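You operate a simulated robot arm through the tools that you are given. There is no shell and no other tool. Be economical: measure what you need, move in short steps, check, and stop when the job is done.

You are at the controls of a simulated robot arm. One attempt, no reset.

TASK
Push the three wedges that lie in the pan home in the crumb screen.
Fine: red stop in first and left in; white in seat two, blue in seat four, orange in seat six; drive switch stays off, the white cabinet locked off.

It is judged by the outcome, as a careful person would: the job done as asked, and still so three seconds after it is handed in. It fails if anything else is knocked over, pushed out of place, dropped, spilled or broken.

THE ROBOT
A 7-joint arm with a two-finger parallel gripper on a trunk, on a base that drives. Base frame: it is fixed to the floor where the robot stands at the start and does not move with it; the origin is under the middle of the robot, x ahead of it, y to its left, z up; the surface under the hand at the start is at about z = 0.683. Readings come in m, degrees, newtons and seconds.
With the tool pointing down near the work surface it reaches from about 0.2 to 0.74 m from the robot's upright axis, wherever it stands. Its first joint turns from -166.0 to 166.0 degrees. Places, roughly: blue wedge [-6.25, -4.25, 0.5]; crumb screen [0.7, -0.1, 0.7]; drive switch [1.1, 0.3, 0.5]; main lever [1.9, 7.5, 1.1]; red lock [1.75, 7.5, 1.25]; red stop [0.4, 0, 0.6]; seat four [0.6, 0, 0.7]; seat six [0.6, 0.1, 0.7]; seat two [0.6, -0.2, 0.7]; white wedge [-6, -4.25, 0.5]. Payload 1.57 kg.
The TCP is the grasp point between the finger pads, 0.03 m short of the fingertips. In the tool frame z runs along the fingers and y along their closing line. Largest opening 0.11 m; finger width 0.024, thickness 0.012; the body of the gripper, 0.048 by 0.112 m, starts 0.078 m behind the TCP.
Orientation is that of the tool frame in the base frame, as [roll, pitch, yaw] about the fixed x, y, z axes, in that order (R = Rz(yaw) Ry(pitch) Rx(roll)). With the fingers straight down and closing along the base's y, the tool's x points along the base's -x, its y along +y and its z along -z.

THE INTERFACE
- The arm moves only by the tool send_rows. Its argument "commands" is text: rows parted by semicolons, each of 7 numbers parted by spaces: the turn, a rotation vector about the tool's x, y, z in degrees, then the shift along the tool's x, y, z in mm, then the gripper command, from -1 (shut) to 1 (fully open), values between in proportion. In form: ax ay az x y z hand; .... A call has 1 to 10 rows; each row shifts and turns the commanded pose from where the row before left it, along the tool's axes as they then stand. Each row takes 0.2 s and may step no farther than 0.05 m and 8.6 degrees from the row before; otherwise, or with a gripper value out of range, the whole call is refused. Where a pose cannot be reached the arm comes as near as it can. A force on the tool above 40 N (or 10 N above the force at the start of the call, whichever is more), or a blocked arm, ends the call early, and 0.2 s more pass. The fingers move at their own pace (about 0.045 m/s each) and stop on an object; they squeeze with about 39 N. The grip force told is the motor's: it shows also when the fingers shut on nothing. Time passes only in rows, and 0.2 s behind the last, so rows that do not move let the fingers close. It gives the time, the measured TCP pose, the force on the tool (base axes), the opening and the grip force at its end, in the units of the frame above (readings bear some noise), with the torque about the TCP (base axes, N m) and any sound that the robot's microphone picked up, and new pictures: "show" is both (left out), scene, wrist or none.
- Cameras (640 x 400 px; columns grow to the right, rows downward): "scene" is now at [0.0137, 0.1385, 1.5065]; the picture's right is [-0.21, -0.98, 0.00], its down [-0.76, 0.17, -0.63] and it looks along [0.62, -0.14, -0.77] (base axes); focal length 258 px, centre (320, 200). "wrist" rides on the gripper at [0.07, 0.016, -0.141] in the tool frame; the picture's right is [-0.23, 0.97, 0.00], its down [-0.86, -0.20, -0.48] and it looks along [-0.47, -0.11, 0.88] (tool axes); focal length 222 px, centre (320, 200). There is no depth. A picture from a camera that has moved, and an enlarged one, comes with that camera's place and axes in the base frame and with its lens.
- raise_lower(by): slides the trunk up (or, below 0, down) by that many m; the arm and the scene camera ride with it, the base frame stays. It gives what a move gives, with no picture.
- base_move(legs): drives the robot by 1 to 6 legs, each [ahead, turn to the left] in m and degrees, along the robot's own axes; the way and the turn of a leg run together, so that a leg with both is an arc; at most 1.5 m and 180 degrees a leg. The arm and the cameras ride along, it lands a little off, and it stops where it bumps. It gives what a move gives, and a new picture of the scene camera.
- aim_head(pan, tilt): turns the head with the scene camera to pan (to the left, within 155 degrees either way) and tilt (down, from -29 to 69), counted from straight ahead of the robot. It gives what a move gives, and a new picture of the scene camera.
- zoom(camera, box): a new picture of the part [left, top, right, bottom] of that camera's present view, enlarged. It takes no simulated time.
- sign_off(): hands the job in; it is judged then, once.

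Go step by step. Nothing tells you exact positions but the pictures and the camera data: compare them with the known pose of the tool, close in by small moves and look again before you grip or let go. The budget is 120 turns and 260 pictures, counting those below and the enlarged ones. Unless the task says otherwise, let go and move clear before handing in, and close with one line.

The tools are called after ">>>" as a command line: name --argument value ..., lists and objects as JSON in quotes. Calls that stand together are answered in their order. send_rows: Moves the arm, as the interface text tells. Its arguments: {"type":"object","properties":{"commands":{"type":"string"},"show":{"type":"string","enum":["both","scene","wrist","none"]}},"required":["commands"]} The other tools are called the same way: raise_lower (by) slides the trunk up or down; base_move (legs) drives the base; aim_head (pan, tilt) turns the head that bears the scene camera; zoom (camera, box) takes an enlarged picture of a part of a camera's view; sign_off () hands the job in.

At the start:

```text
t: 0.0
tool_pos: [0.5192, 0.1235, 1.0089]
tcp_rot: [179.9, 0.0, -180.0]
contact_force: [-0.3, 0.2, 0.3]
moment: [0.01, -0.02, 0.02]
opening: 0.11
grasp_force: 0.0
trunk travel left (down, up): [-0.45, 0.14]
robot x, y, heading: [-0.0016, 0.0001, -0.1]
head pan, tilt: [-12.3, 50.6]
```

scene: 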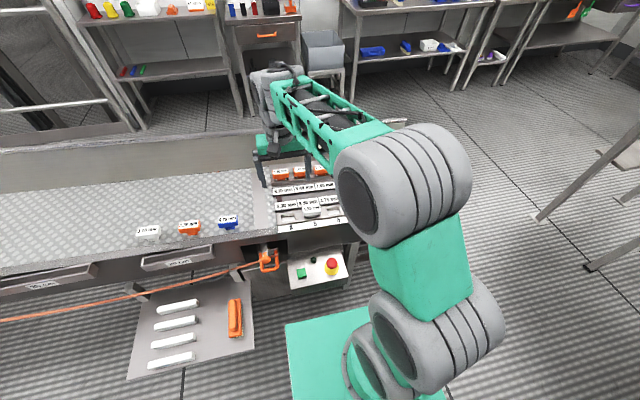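
wrist: 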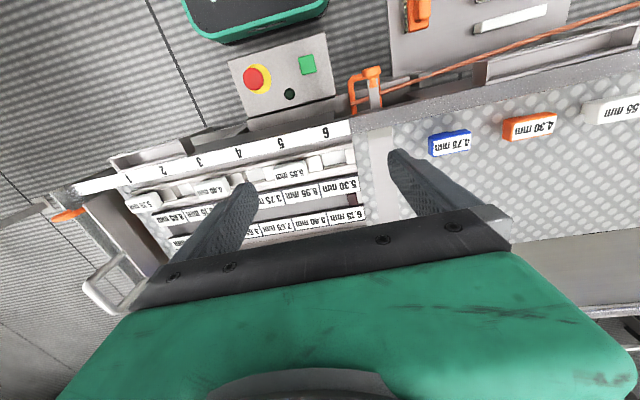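

I see a bench with a screen of numbered seats, three labelled wedges (white, orange, blue) on the bench, a switch panel and an orange thing hanging. I'll enlarge the views to work out what's what.

>>> zoom --camera "scene" --box '[120, 140, 360, 290]'

>>> zoom --camera "wrist" --box '[60, 90, 380, 290]'

>>> zoom --camera "scene" --box '[60, 0, 360, 140]'

>>> zoom --camera "scene" --box '[120, 240, 360, 390]'

```text
2.67 times, centred on (240, 215) of scene
camera zoom: at [0.0137, 0.1385, 1.5065], right [-0.21, -0.98, 0.0], down [-0.76, 0.17, -0.63], along [0.62, -0.14, -0.77], focal length 687 px, centre (533, 160)
```

zoom: 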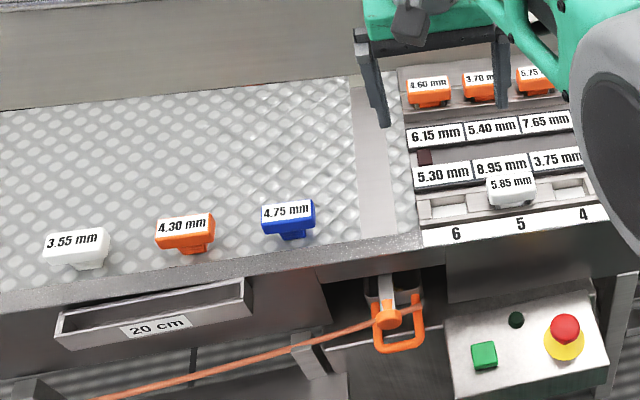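

```text
2.00 times, centred on (220, 190) of wrist
camera zoom: at [0.4484, 0.1394, 1.1496], right [0.23, 0.97, 0.0], down [0.86, -0.2, 0.48], along [0.47, -0.11, -0.88], focal length 444 px, centre (520, 220)
```

zoom: 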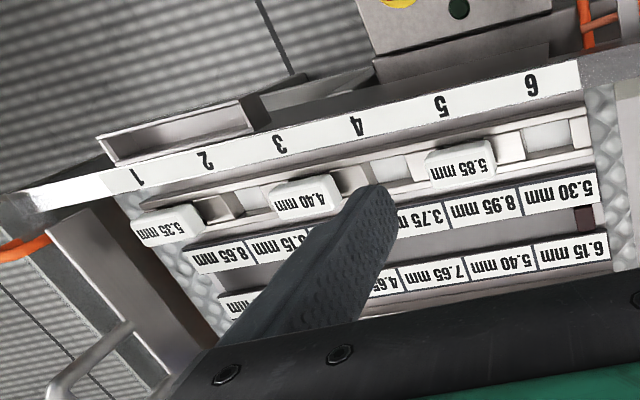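

```text
2.13 times, centred on (210, 70) of scene
camera zoom: at [0.0137, 0.1385, 1.5065], right [-0.21, -0.98, 0.0], down [-0.76, 0.17, -0.63], along [0.62, -0.14, -0.77], focal length 550 px, centre (555, 477)
```

zoom: 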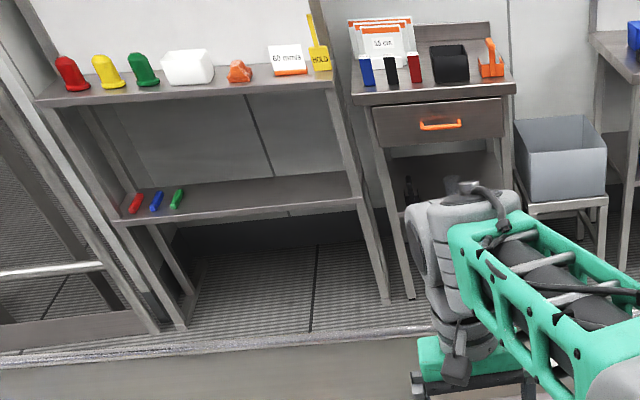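

```text
2.67 times, centred on (240, 315) of scene
camera zoom: at [0.0137, 0.1385, 1.5065], right [-0.21, -0.98, 0.0], down [-0.76, 0.17, -0.63], along [0.62, -0.14, -0.77], focal length 687 px, centre (533, -107)
```

zoom: 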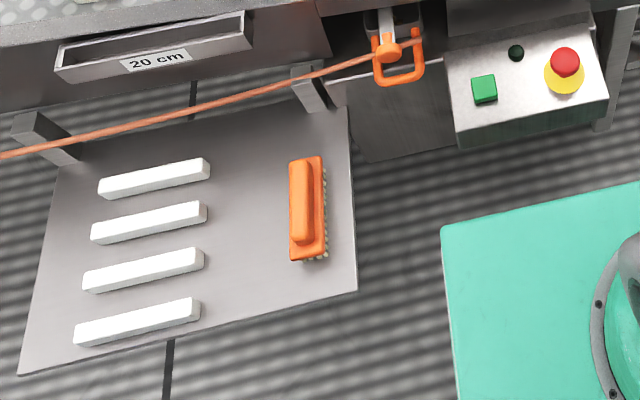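

The screen has wedges in seats 1, 3 and 5; seats 2, 4, 6 are empty. The listed places put wedges about 7 m behind me and a cabinet 7.5 m to the left, so I'll look around before touching anything.

>>> aim_head --pan 75 --tilt 5

>>> zoom --camera "scene" --box '[160, 100, 480, 300]'

>>> aim_head --pan -145 --tilt 10

>>> zoom --camera "scene" --box '[160, 100, 480, 300]'

>>> aim_head --pan 25 --tilt 40

```text
t: 1.6
tool_pos: [0.5179, 0.1247, 1.0089]
tcp_rot: [180.0, 0.0, 180.0]
contact_force: [0.2, -0.4, -0.6]
moment: [0.0, 0.01, 0.03]
opening: 0.1097
grasp_force: 0.2
trunk travel left (down, up): [-0.45, 0.14]
robot x, y, heading: [0.0004, -0.0032, 0.1]
head pan, tilt: [75.0, 5.0]
camera scene: at [-0.0372, 0.2436, 1.5773], right [0.97, -0.26, 0.0], down [-0.02, -0.08, -1.0], along [0.26, 0.96, -0.09], focal length 258 px, centre (320, 200)
```

scene: 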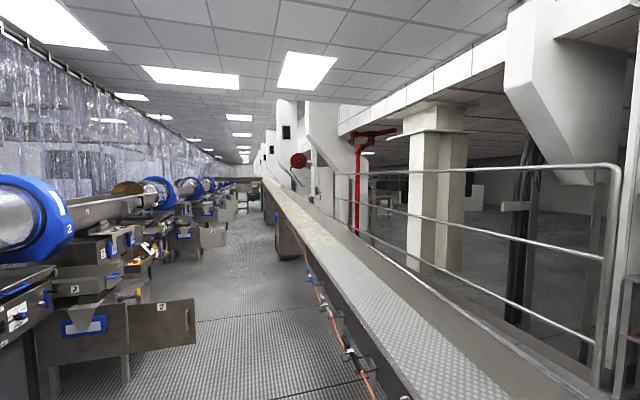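

```text
2.00 times, centred on (320, 200) of scene
camera zoom: at [-0.0372, 0.2436, 1.5773], right [0.97, -0.26, 0.0], down [-0.02, -0.08, -1.0], along [0.26, 0.96, -0.09], focal length 515 px, centre (320, 200)
```

zoom: 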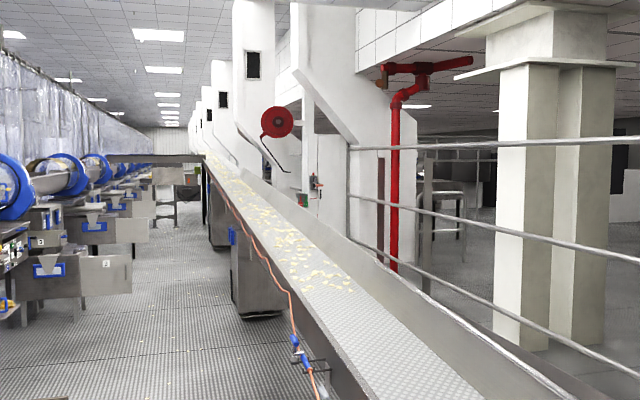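

```text
t: 4.8
tool_pos: [0.5173, 0.1234, 1.0088]
tcp_rot: [-179.9, 0.0, -180.0]
contact_force: [-0.1, 0.5, 0.1]
moment: [-0.04, 0.01, -0.02]
opening: 0.1102
grasp_force: 0.0
trunk travel left (down, up): [-0.45, 0.14]
robot x, y, heading: [0.0022, 0.002, 0.2]
head pan, tilt: [-145.0, 10.0]
camera scene: at [-0.1371, 0.1015, 1.5692], right [-0.57, 0.82, 0.0], down [0.14, 0.1, -0.98], along [-0.81, -0.57, -0.17], focal length 258 px, centre (320, 200)
```

scene: 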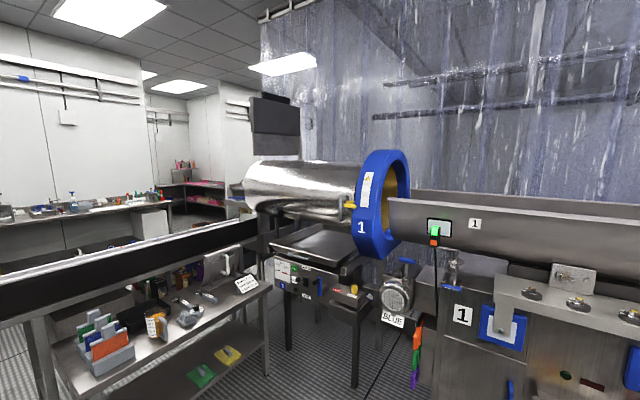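

```text
2.00 times, centred on (320, 200) of scene
camera zoom: at [-0.1371, 0.1015, 1.5692], right [-0.57, 0.82, 0.0], down [0.14, 0.1, -0.98], along [-0.81, -0.57, -0.17], focal length 515 px, centre (320, 200)
```

zoom: 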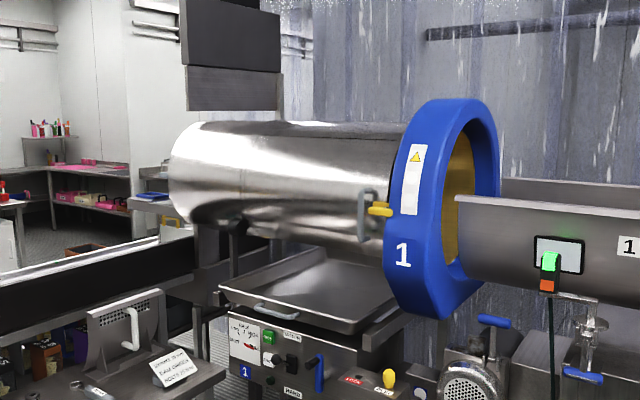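

```text
t: 7.4
tool_pos: [0.5191, 0.1242, 1.0074]
tcp_rot: [180.0, 0.0, 180.0]
contact_force: [1.0, 1.4, 0.2]
moment: [0.01, -0.05, 0.03]
opening: 0.1104
grasp_force: 0.0
trunk travel left (down, up): [-0.45, 0.14]
robot x, y, heading: [-0.0022, -0.0002, 0.3]
head pan, tilt: [25.0, 40.0]
camera scene: at [0.0161, 0.1908, 1.5215], right [0.42, -0.91, 0.0], down [-0.58, -0.27, -0.77], along [0.69, 0.32, -0.64], focal length 258 px, centre (320, 200)
```

scene: 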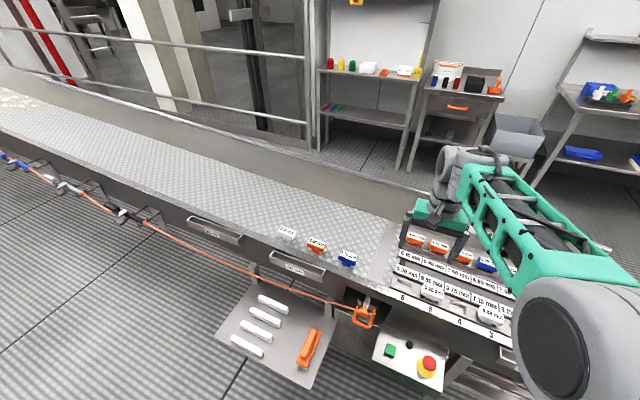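

The diamond-plate trough is the conveyor's pan, and the white, orange and blue wedges lying in it near the screen are the ones meant. Next I check the cabinet lock from afar and look closely at the screen.

>>> aim_head --pan 75 --tilt 5

>>> zoom --camera "scene" --box '[290, 160, 354, 220]'

>>> aim_head --pan -5 --tilt 55

>>> zoom --camera "scene" --box '[220, 130, 380, 230]'

>>> zoom --camera "wrist" --box '[220, 20, 420, 150]'

```text
t: 8.5
tool_pos: [0.5197, 0.1238, 1.0076]
tcp_rot: [180.0, 0.0, 179.9]
contact_force: [-0.1, 0.4, 0.3]
moment: [0.03, -0.02, 0.0]
opening: 0.1099
grasp_force: 0.0
trunk travel left (down, up): [-0.45, 0.14]
robot x, y, heading: [0.0004, -0.004, 0.1]
head pan, tilt: [75.0, 5.0]
camera scene: at [-0.0371, 0.2436, 1.5772], right [0.97, -0.26, 0.0], down [-0.02, -0.08, -1.0], along [0.26, 0.96, -0.09], focal length 258 px, centre (320, 200)
```

scene: 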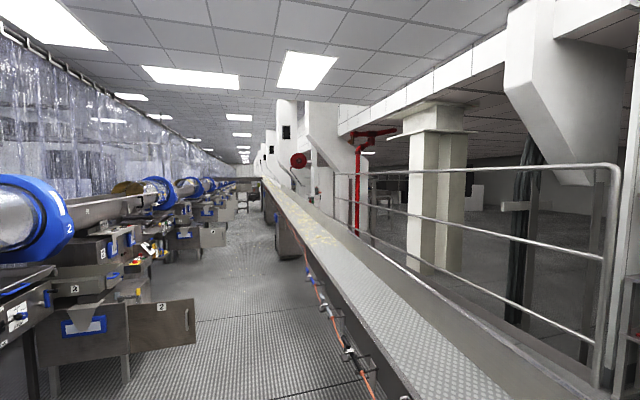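

```text
6.67 times, centred on (322, 190) of scene
camera zoom: at [-0.0371, 0.2436, 1.5772], right [0.97, -0.26, 0.0], down [-0.02, -0.08, -1.0], along [0.26, 0.96, -0.09], focal length 1718 px, centre (307, 267)
```

zoom: 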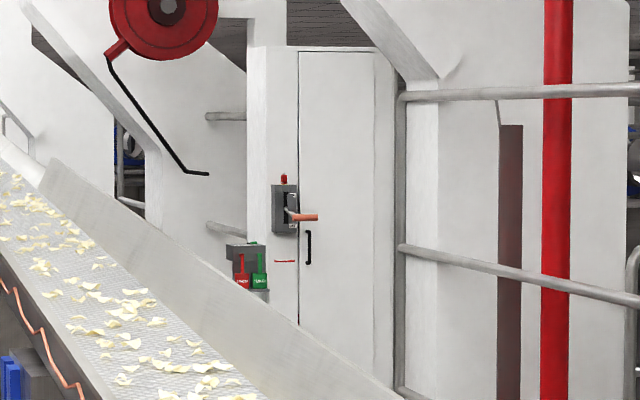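

```text
t: 10.1
tool_pos: [0.5187, 0.1237, 1.0074]
tcp_rot: [-180.0, 0.0, -180.0]
contact_force: [0.1, -0.4, -0.3]
moment: [0.02, 0.02, 0.0]
opening: 0.1099
grasp_force: 0.1
trunk travel left (down, up): [-0.45, 0.14]
robot x, y, heading: [0.0019, 0.0003, -0.0]
head pan, tilt: [-5.0, 55.0]
camera scene: at [0.0109, 0.1486, 1.5009], right [-0.09, -1.0, 0.0], down [-0.82, 0.07, -0.57], along [0.57, -0.05, -0.82], focal length 258 px, centre (320, 200)
```

scene: 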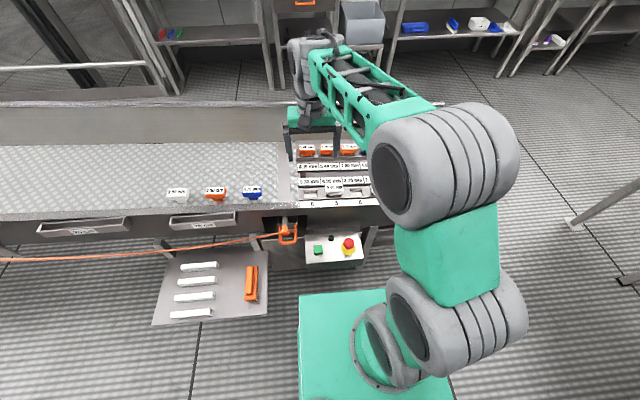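

```text
4.00 times, centred on (300, 180) of scene
camera zoom: at [0.0109, 0.1486, 1.5009], right [-0.09, -1.0, 0.0], down [-0.82, 0.07, -0.57], along [0.57, -0.05, -0.82], focal length 1031 px, centre (400, 280)
```

zoom: 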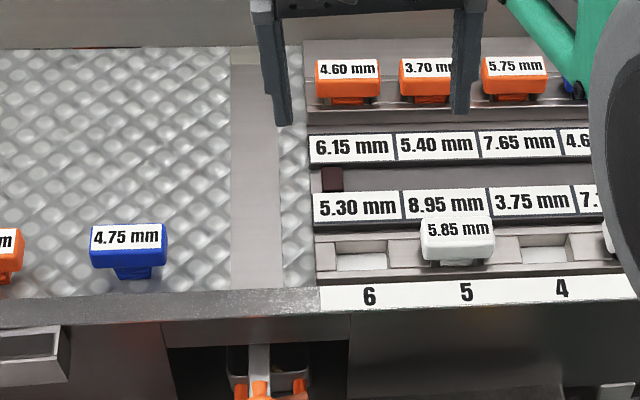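

```text
3.08 times, centred on (320, 85) of wrist
camera zoom: at [0.4484, 0.1394, 1.1496], right [0.23, 0.97, 0.0], down [0.86, -0.2, 0.48], along [0.47, -0.11, -0.88], focal length 684 px, centre (320, 554)
```

zoom: 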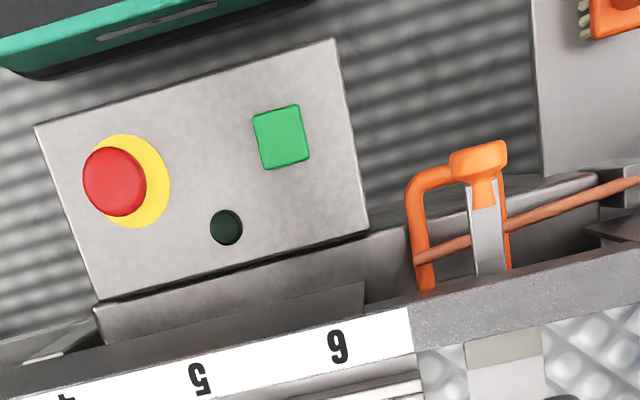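

The wedges, seats and stop button are clear. Let me enlarge the cabinet further to confirm its lock state.

>>> aim_head --pan 75 --tilt 5

>>> zoom --camera "scene" --box '[312, 174, 328, 208]'

>>> zoom --camera "scene" --box '[315, 175, 325, 190]'

>>> aim_head --pan 20 --tilt 60

```text
t: 11.6
tool_pos: [0.5179, 0.1245, 1.0071]
tcp_rot: [180.0, 0.0, -180.0]
contact_force: [0.5, 0.2, -0.2]
moment: [0.0, 0.01, -0.02]
opening: 0.1098
grasp_force: 0.0
trunk travel left (down, up): [-0.45, 0.14]
robot x, y, heading: [-0.0002, -0.0007, 0.0]
head pan, tilt: [75.0, 5.0]
camera scene: at [-0.0372, 0.2436, 1.5773], right [0.97, -0.26, 0.0], down [-0.02, -0.08, -1.0], along [0.26, 0.96, -0.09], focal length 258 px, centre (320, 200)
```

scene: 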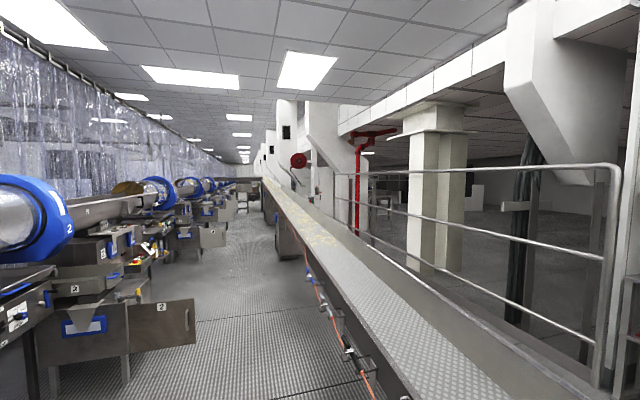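

```text
11.76 times, centred on (320, 191) of scene
camera zoom: at [-0.0372, 0.2436, 1.5773], right [0.97, -0.26, 0.0], down [-0.02, -0.08, -1.0], along [0.26, 0.96, -0.09], focal length 3031 px, centre (320, 306)
```

zoom: 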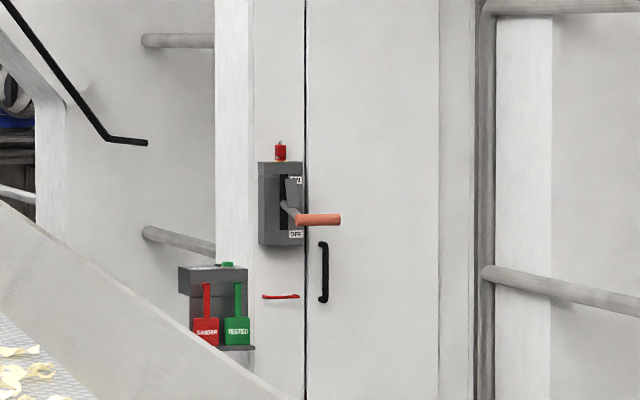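

```text
16.00 times, centred on (320, 182) of scene
camera zoom: at [-0.0372, 0.2436, 1.5773], right [0.97, -0.26, 0.0], down [-0.02, -0.08, -1.0], along [0.26, 0.96, -0.09], focal length 4123 px, centre (320, 480)
```

zoom: 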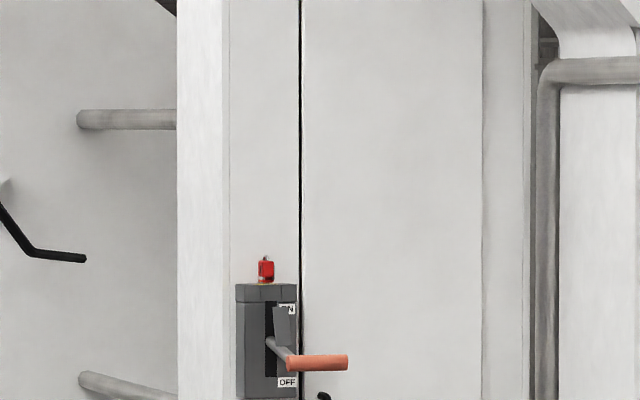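

```text
t: 12.8
tool_pos: [0.5181, 0.1247, 1.0076]
tcp_rot: [180.0, 0.0, -180.0]
contact_force: [-0.1, -0.7, 0.6]
moment: [-0.04, 0.02, 0.0]
opening: 0.11
grasp_force: 0.1
trunk travel left (down, up): [-0.45, 0.14]
robot x, y, heading: [-0.0016, -0.0026, 0.1]
head pan, tilt: [20.0, 60.0]
camera scene: at [0.0017, 0.1777, 1.4949], right [0.34, -0.94, 0.0], down [-0.81, -0.3, -0.5], along [0.47, 0.17, -0.87], focal length 258 px, centre (320, 200)
```

scene: 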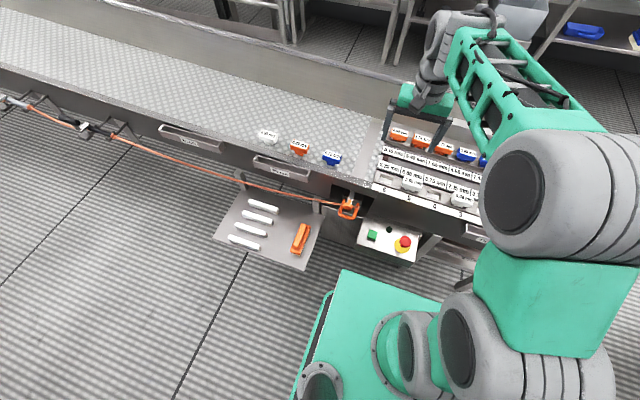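

The lever's state is unclear from here (ON at top, OFF at bottom, handle pointing low); I'll inspect it closer later. First the red stop: triangulation puts its top at about (0.417, 0.003, 0.626), pressed straight down; I move above it with fingers shut.

>>> send_rows --commands "0 0 0 20 -24 20 -1;0 0 0 20 -24 25 -1;0 0 0 20 -24 30 -1;0 0 0 20 -24 30 -1;0 0 0 21 -25 30 -1;0 0 0 0 0 40 -1;0 0 0 0 0 40 -1;0 0 0 0 0 30 -1;0 0 0 0 0 0 -1"

>>> aim_head --pan -12 --tilt 60

```text
t: 14.8
tool_pos: [0.4182, -0.0016, 0.7639]
tcp_rot: [-179.9, 0.1, -180.0]
contact_force: [0.8, 0.2, -1.0]
moment: [-0.01, 0.0, 0.01]
opening: 0.0
grasp_force: 21.7
trunk travel left (down, up): [-0.45, 0.14]
robot x, y, heading: [0.0001, 0.0027, 0.2]
head pan, tilt: [20.0, 60.0]
camera scene: at [0.0018, 0.1776, 1.4948], right [0.34, -0.94, 0.0], down [-0.81, -0.3, -0.5], along [0.47, 0.17, -0.87], focal length 258 px, centre (320, 200)
camera wrist: at [0.3478, 0.0149, 0.9051], right [0.23, 0.97, 0.0], down [0.86, -0.2, 0.48], along [0.47, -0.11, -0.88], focal length 222 px, centre (320, 200)
```

scene: 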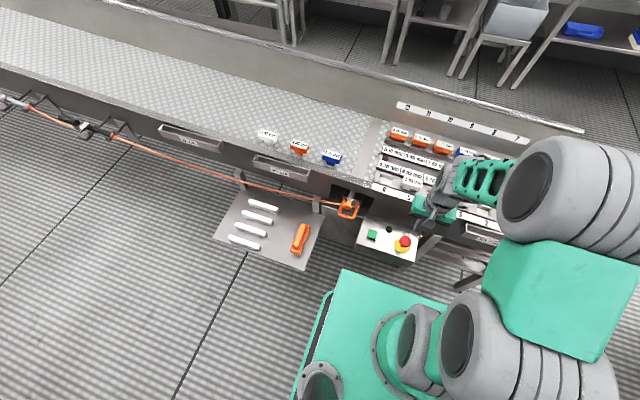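
wrist: 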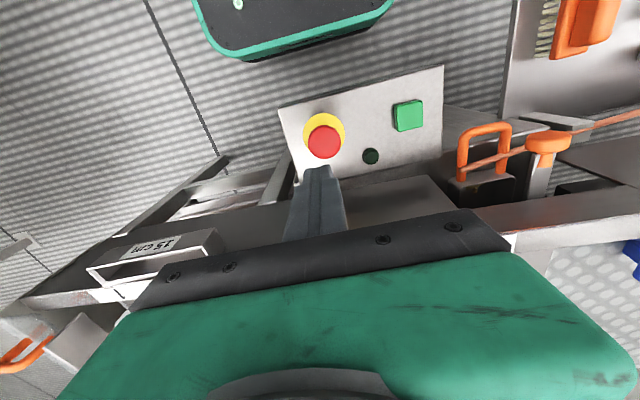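

```text
t: 15.8
tool_pos: [0.4185, -0.0003, 0.7639]
tcp_rot: [179.9, 0.0, 180.0]
contact_force: [0.0, 0.1, -0.4]
moment: [-0.01, 0.03, 0.04]
opening: 0.0003
grasp_force: 21.4
trunk travel left (down, up): [-0.45, 0.14]
robot x, y, heading: [0.0001, 0.0031, 0.0]
head pan, tilt: [-12.0, 60.0]
camera scene: at [0.0042, 0.141, 1.4948], right [-0.21, -0.98, 0.0], down [-0.85, 0.18, -0.5], along [0.49, -0.1, -0.87], focal length 258 px, centre (320, 200)
```

scene: 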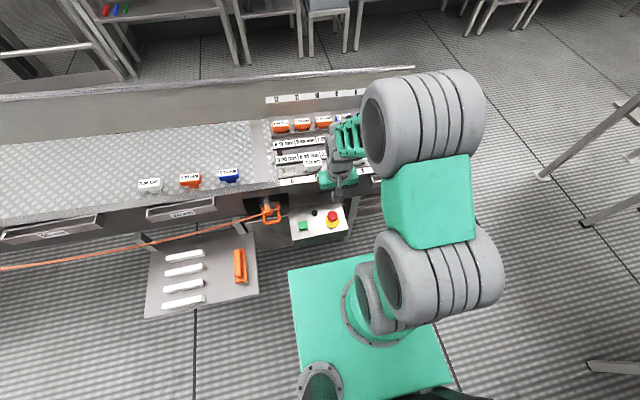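

The button is confirmed right under the tip at (0.417, 0.004). I lower and press in small steps.

>>> send_rows --commands "0 0 0 1 4 40 -1;0 0 0 0 0 40 -1;0 0 0 0 0 18 -1;0 0 0 0 0 5 -1;0 0 0 0 0 5 -1;0 0 0 0 0 4 -1;0 0 0 0 0 4 -1"

>>> zoom --camera "wrist" --box '[220, 60, 460, 210]'

```text
t: 17.4
tool_pos: [0.4169, 0.0068, 0.6491]
tcp_rot: [-180.0, 0.2, 180.0]
contact_force: [-9.7, -0.2, 29.3]
moment: [-0.05, 0.23, 0.0]
opening: 0.0
grasp_force: 20.9
trunk travel left (down, up): [-0.45, 0.14]
robot x, y, heading: [0.0015, 0.0, 0.2]
head pan, tilt: [-12.0, 60.0]
camera scene: at [0.0018, 0.141, 1.4955], right [-0.21, -0.98, 0.0], down [-0.85, 0.18, -0.5], along [0.49, -0.1, -0.87], focal length 258 px, centre (320, 200)
camera wrist: at [0.3457, 0.0218, 0.7906], right [0.23, 0.97, 0.0], down [0.85, -0.2, 0.48], along [0.47, -0.11, -0.88], focal length 222 px, centre (320, 200)
```

scene: 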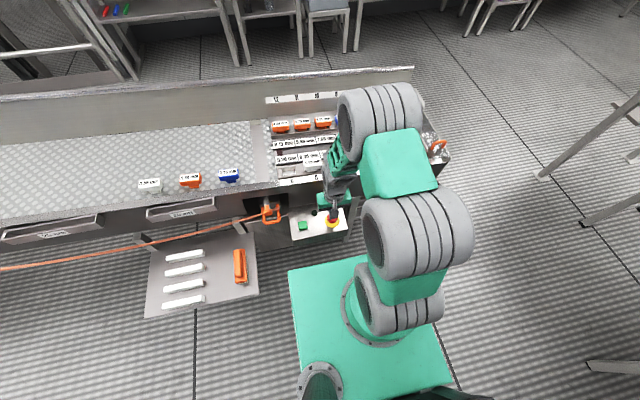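
wrist: 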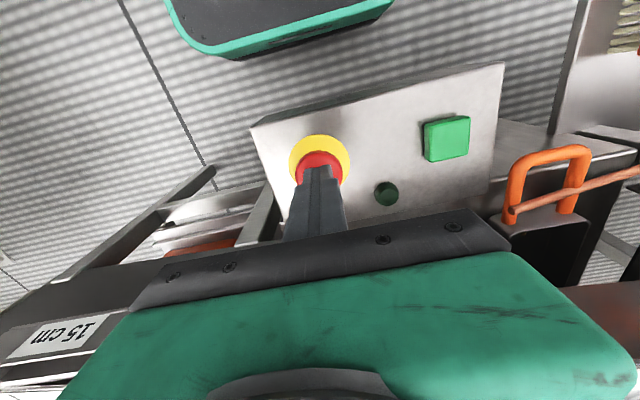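

```text
2.67 times, centred on (340, 135) of wrist
camera zoom: at [0.3457, 0.0218, 0.7906], right [0.23, 0.97, 0.0], down [0.85, -0.2, 0.48], along [0.47, -0.11, -0.88], focal length 592 px, centre (267, 373)
```

zoom: 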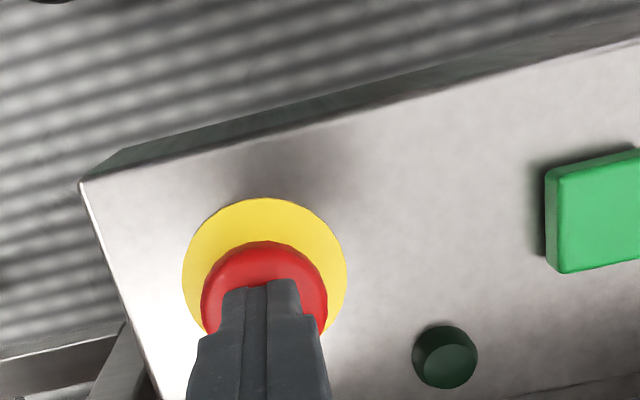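

I'm in contact with 29 N and no click yet; pressing a little further.

>>> send_rows --commands "0 0 0 0 0 3 -1;0 0 0 0 0 3 -1;0 0 0 0 0 3 -1;0 0 0 0 0 0 -1" --show "wrist"

```text
t: 17.8
tool_pos: [0.4162, 0.008, 0.6481]
tcp_rot: [180.0, 0.1, 180.0]
contact_force: [-12.3, -1.2, 34.9]
moment: [-0.09, 0.33, -0.03]
opening: 0.0001
grasp_force: 21.5
trunk travel left (down, up): [-0.45, 0.14]
robot x, y, heading: [-0.0021, 0.0011, 0.3]
head pan, tilt: [-12.0, 60.0]
stopped in row 1: the force on the tool passed its limit at 44 N (the readings are from after the stop); the commanded pose is now the measured one
camera wrist: at [0.3457, 0.0218, 0.7901], right [0.23, 0.97, 0.0], down [0.85, -0.2, 0.48], along [0.47, -0.11, -0.88], focal length 222 px, centre (320, 200)
```

wrist: 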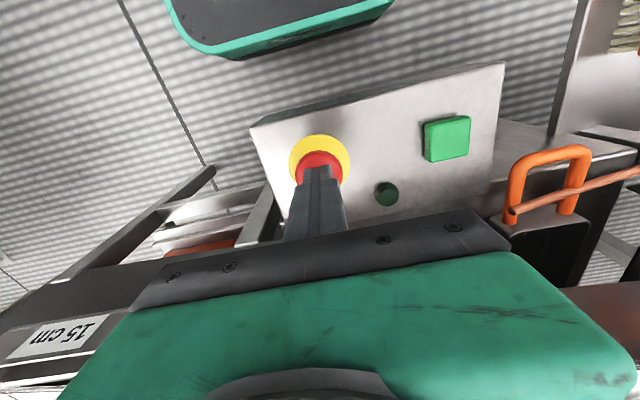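

The force is high with little travel and an x-component, so the panel may be tilted. I back off and see whether the button went in.

>>> send_rows --commands "0 0 0 0 0 -40 -1;0 0 0 0 0 -40 -1;0 0 0 0 0 -36 -1;0 0 0 0 0 0 -1" --show "wrist"

>>> zoom --camera "wrist" --box '[260, 50, 460, 190]'

>>> zoom --camera "scene" --box '[270, 190, 370, 250]'

```text
t: 18.8
tool_pos: [0.4183, 0.0031, 0.7623]
tcp_rot: [180.0, 0.0, 180.0]
contact_force: [0.1, -0.4, 0.3]
moment: [0.0, -0.03, -0.01]
opening: 0.0002
grasp_force: 21.1
trunk travel left (down, up): [-0.45, 0.14]
robot x, y, heading: [-0.0, -0.0012, -0.2]
head pan, tilt: [-12.0, 60.0]
camera wrist: at [0.3483, 0.0195, 0.9043], right [0.23, 0.97, 0.0], down [0.86, -0.2, 0.48], along [0.47, -0.11, -0.88], focal length 222 px, centre (320, 200)
```

wrist: 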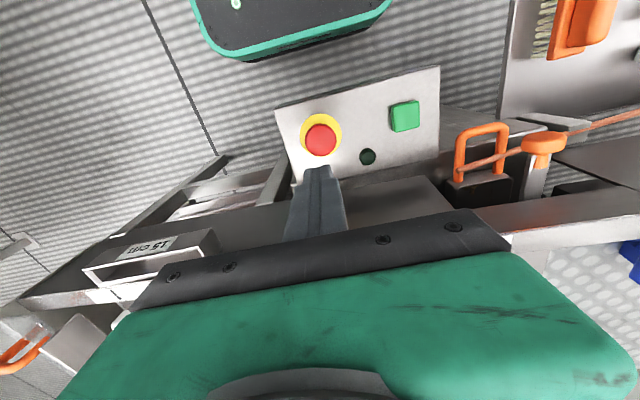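

```text
2.86 times, centred on (360, 120) of wrist
camera zoom: at [0.3483, 0.0195, 0.9043], right [0.23, 0.97, 0.0], down [0.86, -0.2, 0.48], along [0.47, -0.11, -0.88], focal length 635 px, centre (206, 429)
```

zoom: 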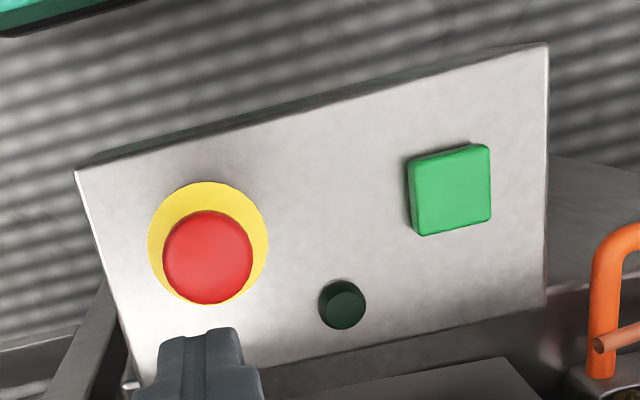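

```text
6.40 times, centred on (320, 220) of scene
camera zoom: at [0.0038, 0.141, 1.4948], right [-0.21, -0.98, 0.0], down [-0.85, 0.18, -0.5], along [0.49, -0.1, -0.87], focal length 1649 px, centre (320, 72)
```

zoom: 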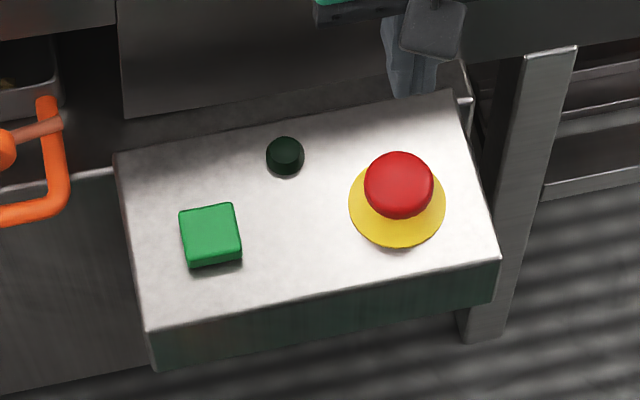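

The red cap seems to sit nearer its collar than before. I repeat the very first scene view to compare like with like.

>>> aim_head --pan -12.3 --tilt 50.6

>>> zoom --camera "scene" --box '[120, 140, 360, 290]'

```text
t: 19.5
tool_pos: [0.4184, 0.0039, 0.7628]
tcp_rot: [-180.0, 0.0, -180.0]
contact_force: [0.2, -0.5, 1.1]
moment: [0.03, -0.01, 0.03]
opening: 0.0
grasp_force: 21.4
trunk travel left (down, up): [-0.45, 0.14]
robot x, y, heading: [-0.0022, -0.0011, 0.1]
head pan, tilt: [-12.3, 50.6]
camera scene: at [0.0135, 0.1386, 1.5065], right [-0.21, -0.98, 0.0], down [-0.76, 0.16, -0.63], along [0.62, -0.14, -0.77], focal length 258 px, centre (320, 200)
```

scene: 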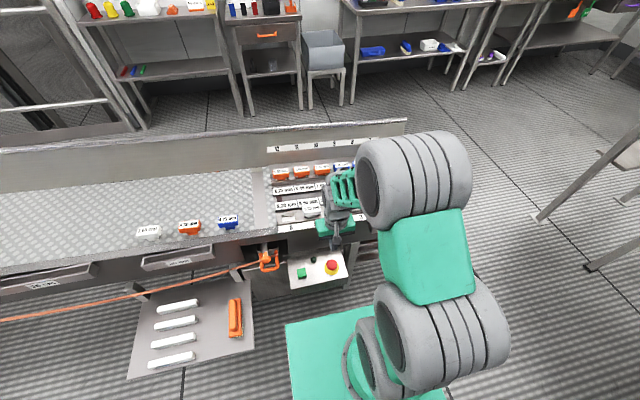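

```text
2.67 times, centred on (240, 215) of scene
camera zoom: at [0.0135, 0.1386, 1.5065], right [-0.21, -0.98, 0.0], down [-0.76, 0.16, -0.63], along [0.62, -0.14, -0.77], focal length 687 px, centre (533, 160)
```

zoom: 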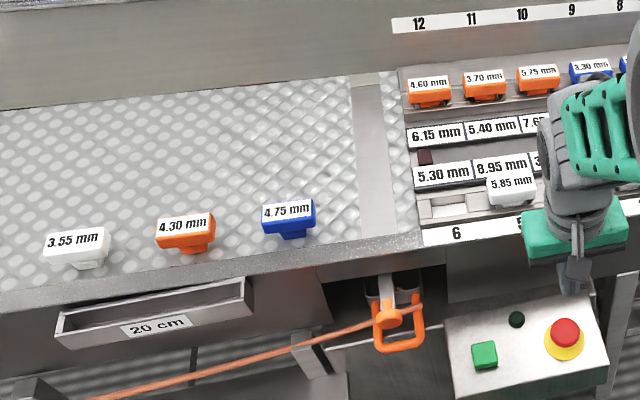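

The cap has moved down and stayed (latched), nothing else changed. Now I raise the hand and move it left to view the pan wedges closely.

>>> send_rows --commands "0 0 0 0 0 -45 1;0 0 0 0 0 -45 1;0 0 0 0 45 -20 1;0 0 0 -5 48 0 1;0 0 0 -5 48 0 1;0 0 0 -5 48 0 1;0 0 0 -5 48 0 1;0 0 0 -5 48 0 1;0 0 0 -5 48 0 1;0 0 0 -5 48 0 1" --show "wrist"

>>> zoom --camera "wrist" --box '[200, 80, 480, 255]'

```text
t: 21.7
tool_pos: [0.4536, 0.3882, 0.8722]
tcp_rot: [180.0, 0.0, -180.0]
contact_force: [0.6, 0.1, -0.2]
moment: [0.0, 0.0, -0.02]
opening: 0.1101
grasp_force: 0.0
trunk travel left (down, up): [-0.45, 0.14]
robot x, y, heading: [0.0011, 0.0003, -0.0]
head pan, tilt: [-12.3, 50.6]
camera wrist: at [0.3835, 0.403, 1.0134], right [0.23, 0.97, 0.0], down [0.86, -0.2, 0.48], along [0.47, -0.11, -0.88], focal length 222 px, centre (320, 200)
```

wrist: 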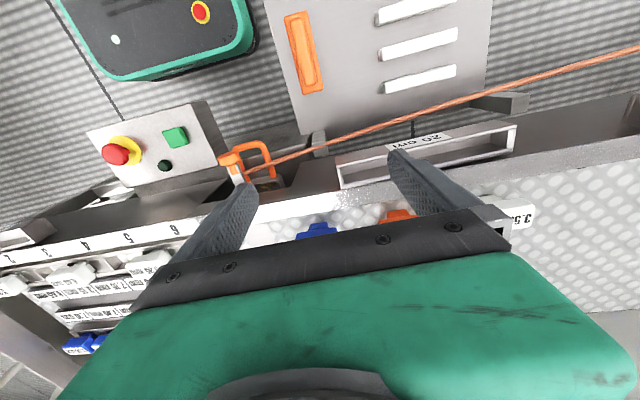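

```text
2.29 times, centred on (340, 168) of wrist
camera zoom: at [0.3835, 0.403, 1.0134], right [0.23, 0.97, 0.0], down [0.86, -0.2, 0.48], along [0.47, -0.11, -0.88], focal length 508 px, centre (274, 274)
```

zoom: 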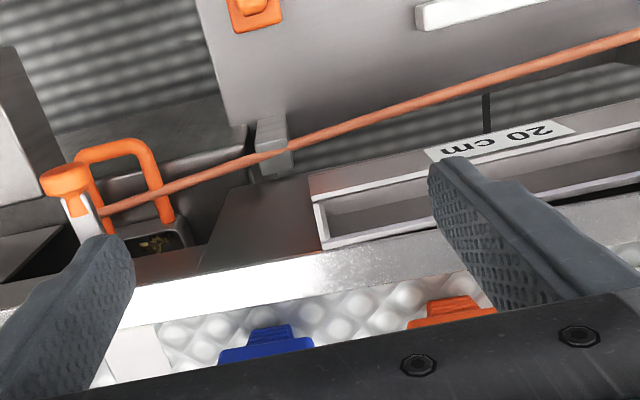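

The wedges lie farther forward; I shift the hand ahead to see them between the fingers.

>>> send_rows --commands "0 0 0 -40 0 0 1;0 0 0 -40 0 0 1;0 0 0 -40 0 0 1;0 0 0 -30 0 0 1;0 0 0 0 0 0 1" --show "wrist"

>>> zoom --camera "wrist" --box '[220, 80, 500, 255]'

>>> zoom --camera "scene" --box '[250, 160, 350, 230]'

>>> zoom --camera "scene" --box '[130, 200, 250, 260]'

```text
t: 22.9
tool_pos: [0.6007, 0.3854, 0.8722]
tcp_rot: [-180.0, 0.0, 180.0]
contact_force: [-0.1, 0.2, -0.1]
moment: [0.0, 0.0, 0.02]
opening: 0.1098
grasp_force: 0.1
trunk travel left (down, up): [-0.45, 0.14]
robot x, y, heading: [-0.0024, 0.001, -0.2]
head pan, tilt: [-12.3, 50.6]
camera wrist: at [0.5301, 0.402, 1.0141], right [0.23, 0.97, 0.0], down [0.86, -0.2, 0.48], along [0.47, -0.11, -0.88], focal length 222 px, centre (320, 200)
```

wrist: 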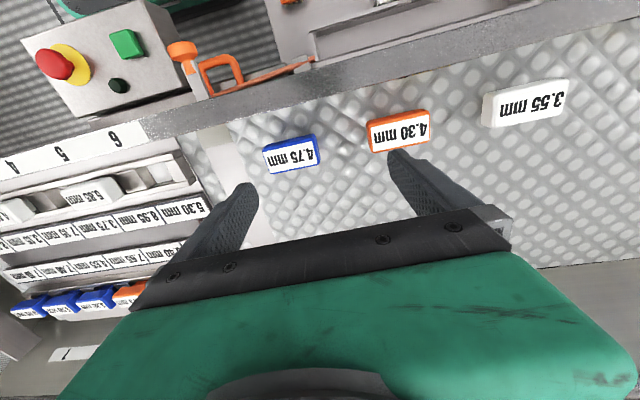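

```text
2.29 times, centred on (360, 168) of wrist
camera zoom: at [0.5301, 0.402, 1.0141], right [0.23, 0.97, 0.0], down [0.86, -0.2, 0.48], along [0.47, -0.11, -0.88], focal length 508 px, centre (229, 274)
```

zoom: 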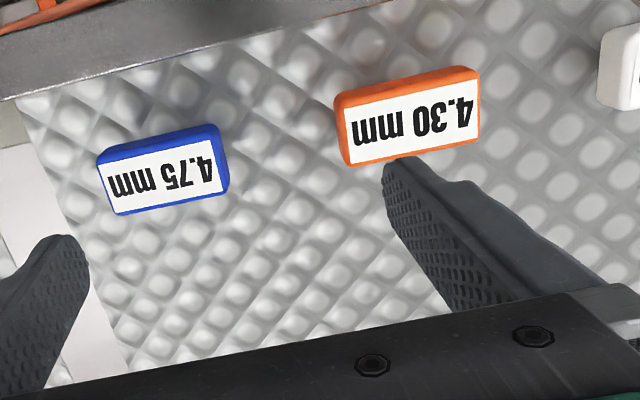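

```text
5.71 times, centred on (300, 195) of scene
camera zoom: at [0.0138, 0.1388, 1.5066], right [-0.21, -0.98, 0.0], down [-0.76, 0.16, -0.63], along [0.62, -0.14, -0.77], focal length 1472 px, centre (434, 229)
```

zoom: 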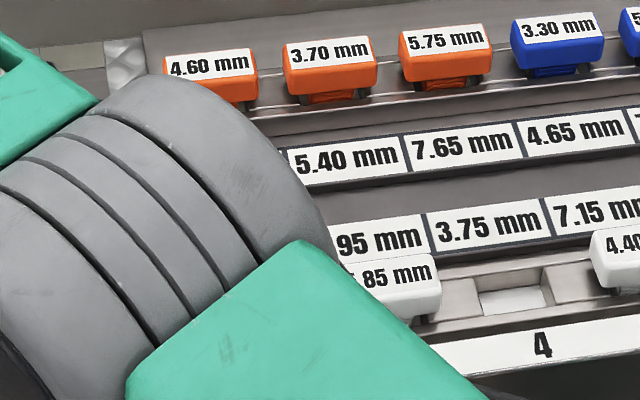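

```text
5.33 times, centred on (190, 230) of scene
camera zoom: at [0.0138, 0.1388, 1.5066], right [-0.21, -0.98, 0.0], down [-0.76, 0.16, -0.63], along [0.62, -0.14, -0.77], focal length 1374 px, centre (1013, 40)
```

zoom: 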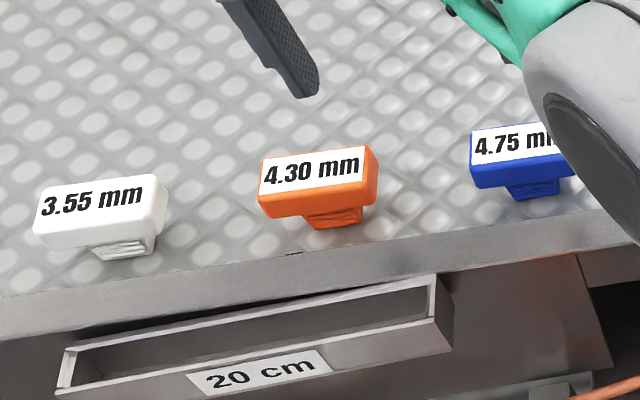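

The wedges stand upright on their stems in the pan, label on top, readable from my side, same as the seated ones. So each can be carried straight over and pushed down; now a close look at the seats.

>>> send_rows --commands "0 0 0 0 -48 0 1;0 0 0 0 -48 0 1;0 0 0 0 -48 0 1;0 0 0 0 -48 0 1;0 0 0 0 -48 0 1;0 0 0 0 -48 0 1;0 0 0 0 -40 0 1;0 0 0 0 0 0 1" --show "wrist"

>>> zoom --camera "wrist" --box '[220, 100, 440, 240]'

>>> zoom --camera "wrist" --box '[60, 120, 280, 260]'

```text
t: 24.7
tool_pos: [0.6005, 0.06, 0.8726]
tcp_rot: [-179.9, 0.0, -179.9]
contact_force: [0.4, -0.4, -0.2]
moment: [0.02, -0.04, 0.0]
opening: 0.11
grasp_force: 0.0
trunk travel left (down, up): [-0.45, 0.14]
robot x, y, heading: [-0.0036, -0.0001, -0.2]
head pan, tilt: [-12.3, 50.6]
camera wrist: at [0.5291, 0.0757, 1.0152], right [0.23, 0.97, 0.0], down [0.86, -0.2, 0.48], along [0.47, -0.11, -0.88], focal length 222 px, centre (320, 200)
```

wrist: 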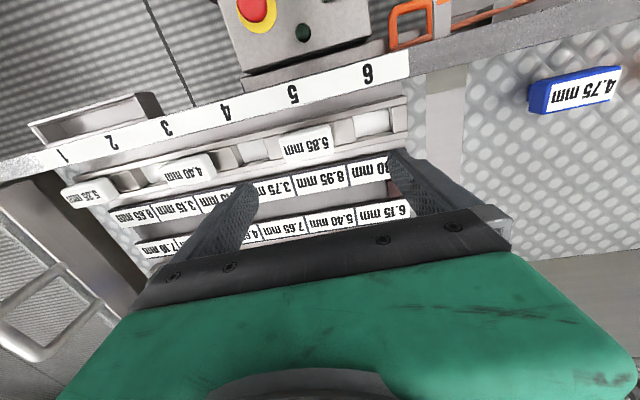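

```text
2.86 times, centred on (330, 170) of wrist
camera zoom: at [0.5291, 0.0757, 1.0152], right [0.23, 0.97, 0.0], down [0.86, -0.2, 0.48], along [0.47, -0.11, -0.88], focal length 635 px, centre (291, 286)
```

zoom: 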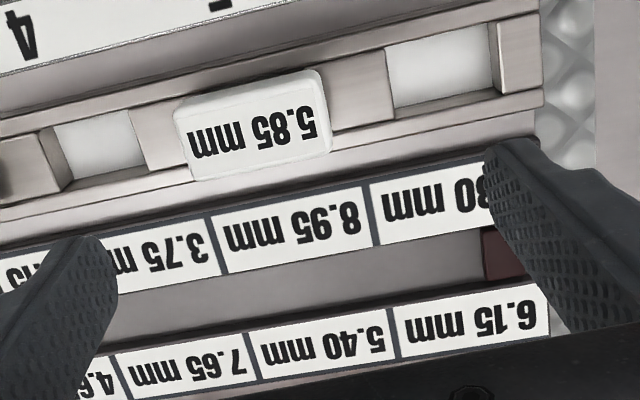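

```text
2.86 times, centred on (170, 190) of wrist
camera zoom: at [0.5291, 0.0757, 1.0152], right [0.23, 0.97, 0.0], down [0.86, -0.2, 0.48], along [0.47, -0.11, -0.88], focal length 635 px, centre (749, 229)
```

zoom: 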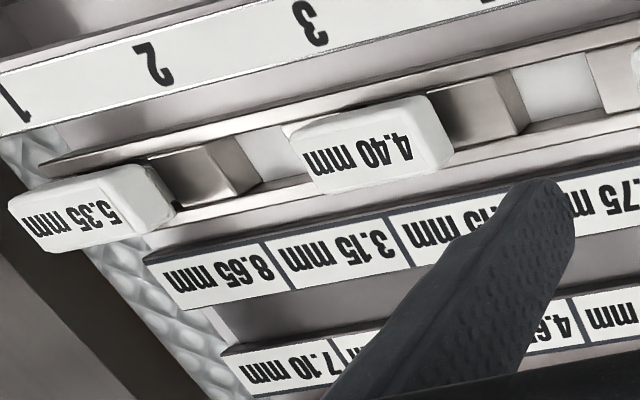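

Seats are open pockets between blocks; adjacent heads are too close together in y for a finger, so I'll grip the heads along x. I turn the tool 90° and go over the blue wedge.

>>> send_rows --commands "0 0 8.5 -1 49 0 0.1;0 0 8.5 6 49 0 0.1;0 0 8.5 14 47 0 0.1;0 0 8.5 20 44 0 0.1;0 0 8.5 27 40 0 0.1;0 0 8.5 33 36 0 0.1;0 0 8.5 0 0 0 0.1;0 0 8.5 0 0 0 0.1;0 0 8.5 0 0 0 0.1;0 0 8.5 0 0 0 0.1" --show "wrist"

```text
t: 26.9
tool_pos: [0.6056, 0.3544, 0.8718]
tcp_rot: [-179.9, 0.0, 95.0]
contact_force: [-0.4, 0.5, -1.0]
moment: [-0.01, 0.0, 0.02]
opening: 0.0605
grasp_force: 0.0
trunk travel left (down, up): [-0.45, 0.14]
robot x, y, heading: [-0.0018, -0.0006, 0.1]
head pan, tilt: [-12.3, 50.6]
camera wrist: at [0.6151, 0.4232, 1.0146], right [0.99, -0.14, 0.0], down [-0.13, -0.87, 0.48], along [-0.07, -0.47, -0.88], focal length 222 px, centre (320, 200)
```

wrist: 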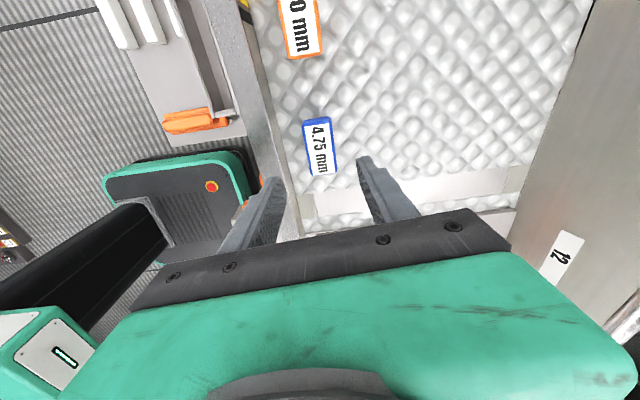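

The blue wedge's label is at about (0.605, 0.346, ~0.735). I finish the turn, centre over it, and come down to just above.

>>> send_rows --commands "0 0 5 0 0 0 0.1;0 0 0 -7 0 30 0.1;0 0 0 0 0 30 0.1;0 0 0 0 0 20 0.1;0 0 0 0 0 0 0.1" --show "both"

>>> zoom --camera "wrist" --box '[220, 80, 440, 240]'

>>> zoom --camera "scene" --box '[180, 180, 280, 250]'

```text
t: 28.1
tool_pos: [0.6056, 0.3445, 0.7917]
tcp_rot: [180.0, 0.0, 90.0]
contact_force: [0.3, 0.5, 0.5]
moment: [0.01, -0.02, 0.0]
opening: 0.0605
grasp_force: 0.0
trunk travel left (down, up): [-0.45, 0.14]
robot x, y, heading: [0.0027, -0.0034, 0.0]
head pan, tilt: [-12.3, 50.6]
camera scene: at [0.0136, 0.1387, 1.5066], right [-0.21, -0.98, 0.0], down [-0.76, 0.16, -0.63], along [0.62, -0.14, -0.77], focal length 258 px, centre (320, 200)
camera wrist: at [0.6213, 0.4127, 0.9342], right [0.97, -0.23, 0.0], down [-0.2, -0.86, 0.48], along [-0.11, -0.47, -0.88], focal length 222 px, centre (320, 200)
```

scene: 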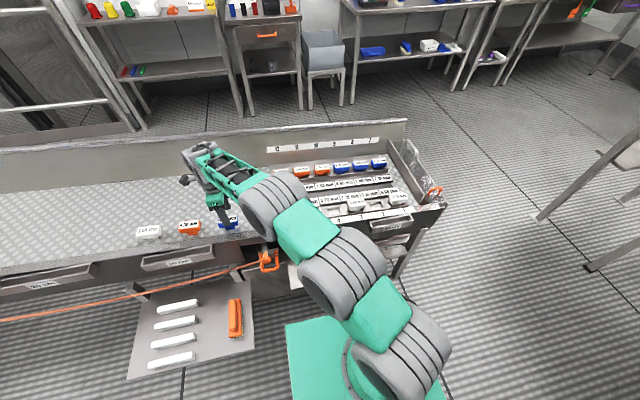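
wrist: 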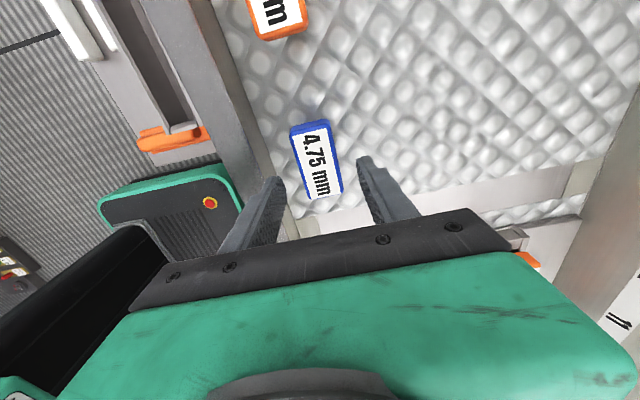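

```text
2.50 times, centred on (330, 160) of wrist
camera zoom: at [0.6213, 0.4127, 0.9342], right [0.97, -0.23, 0.0], down [-0.2, -0.86, 0.48], along [-0.11, -0.47, -0.88], focal length 555 px, centre (295, 300)
```

zoom: 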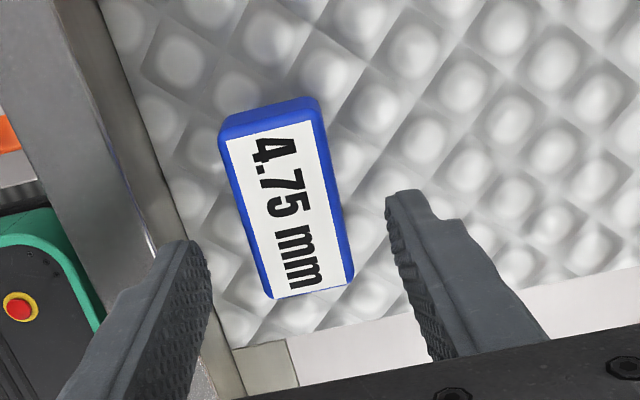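

```text
5.71 times, centred on (230, 215) of scene
camera zoom: at [0.0136, 0.1387, 1.5066], right [-0.21, -0.98, 0.0], down [-0.76, 0.16, -0.63], along [0.62, -0.14, -0.77], focal length 1472 px, centre (834, 114)
```

zoom: 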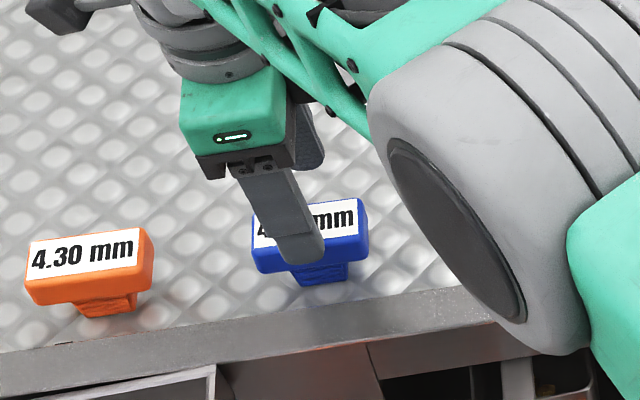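

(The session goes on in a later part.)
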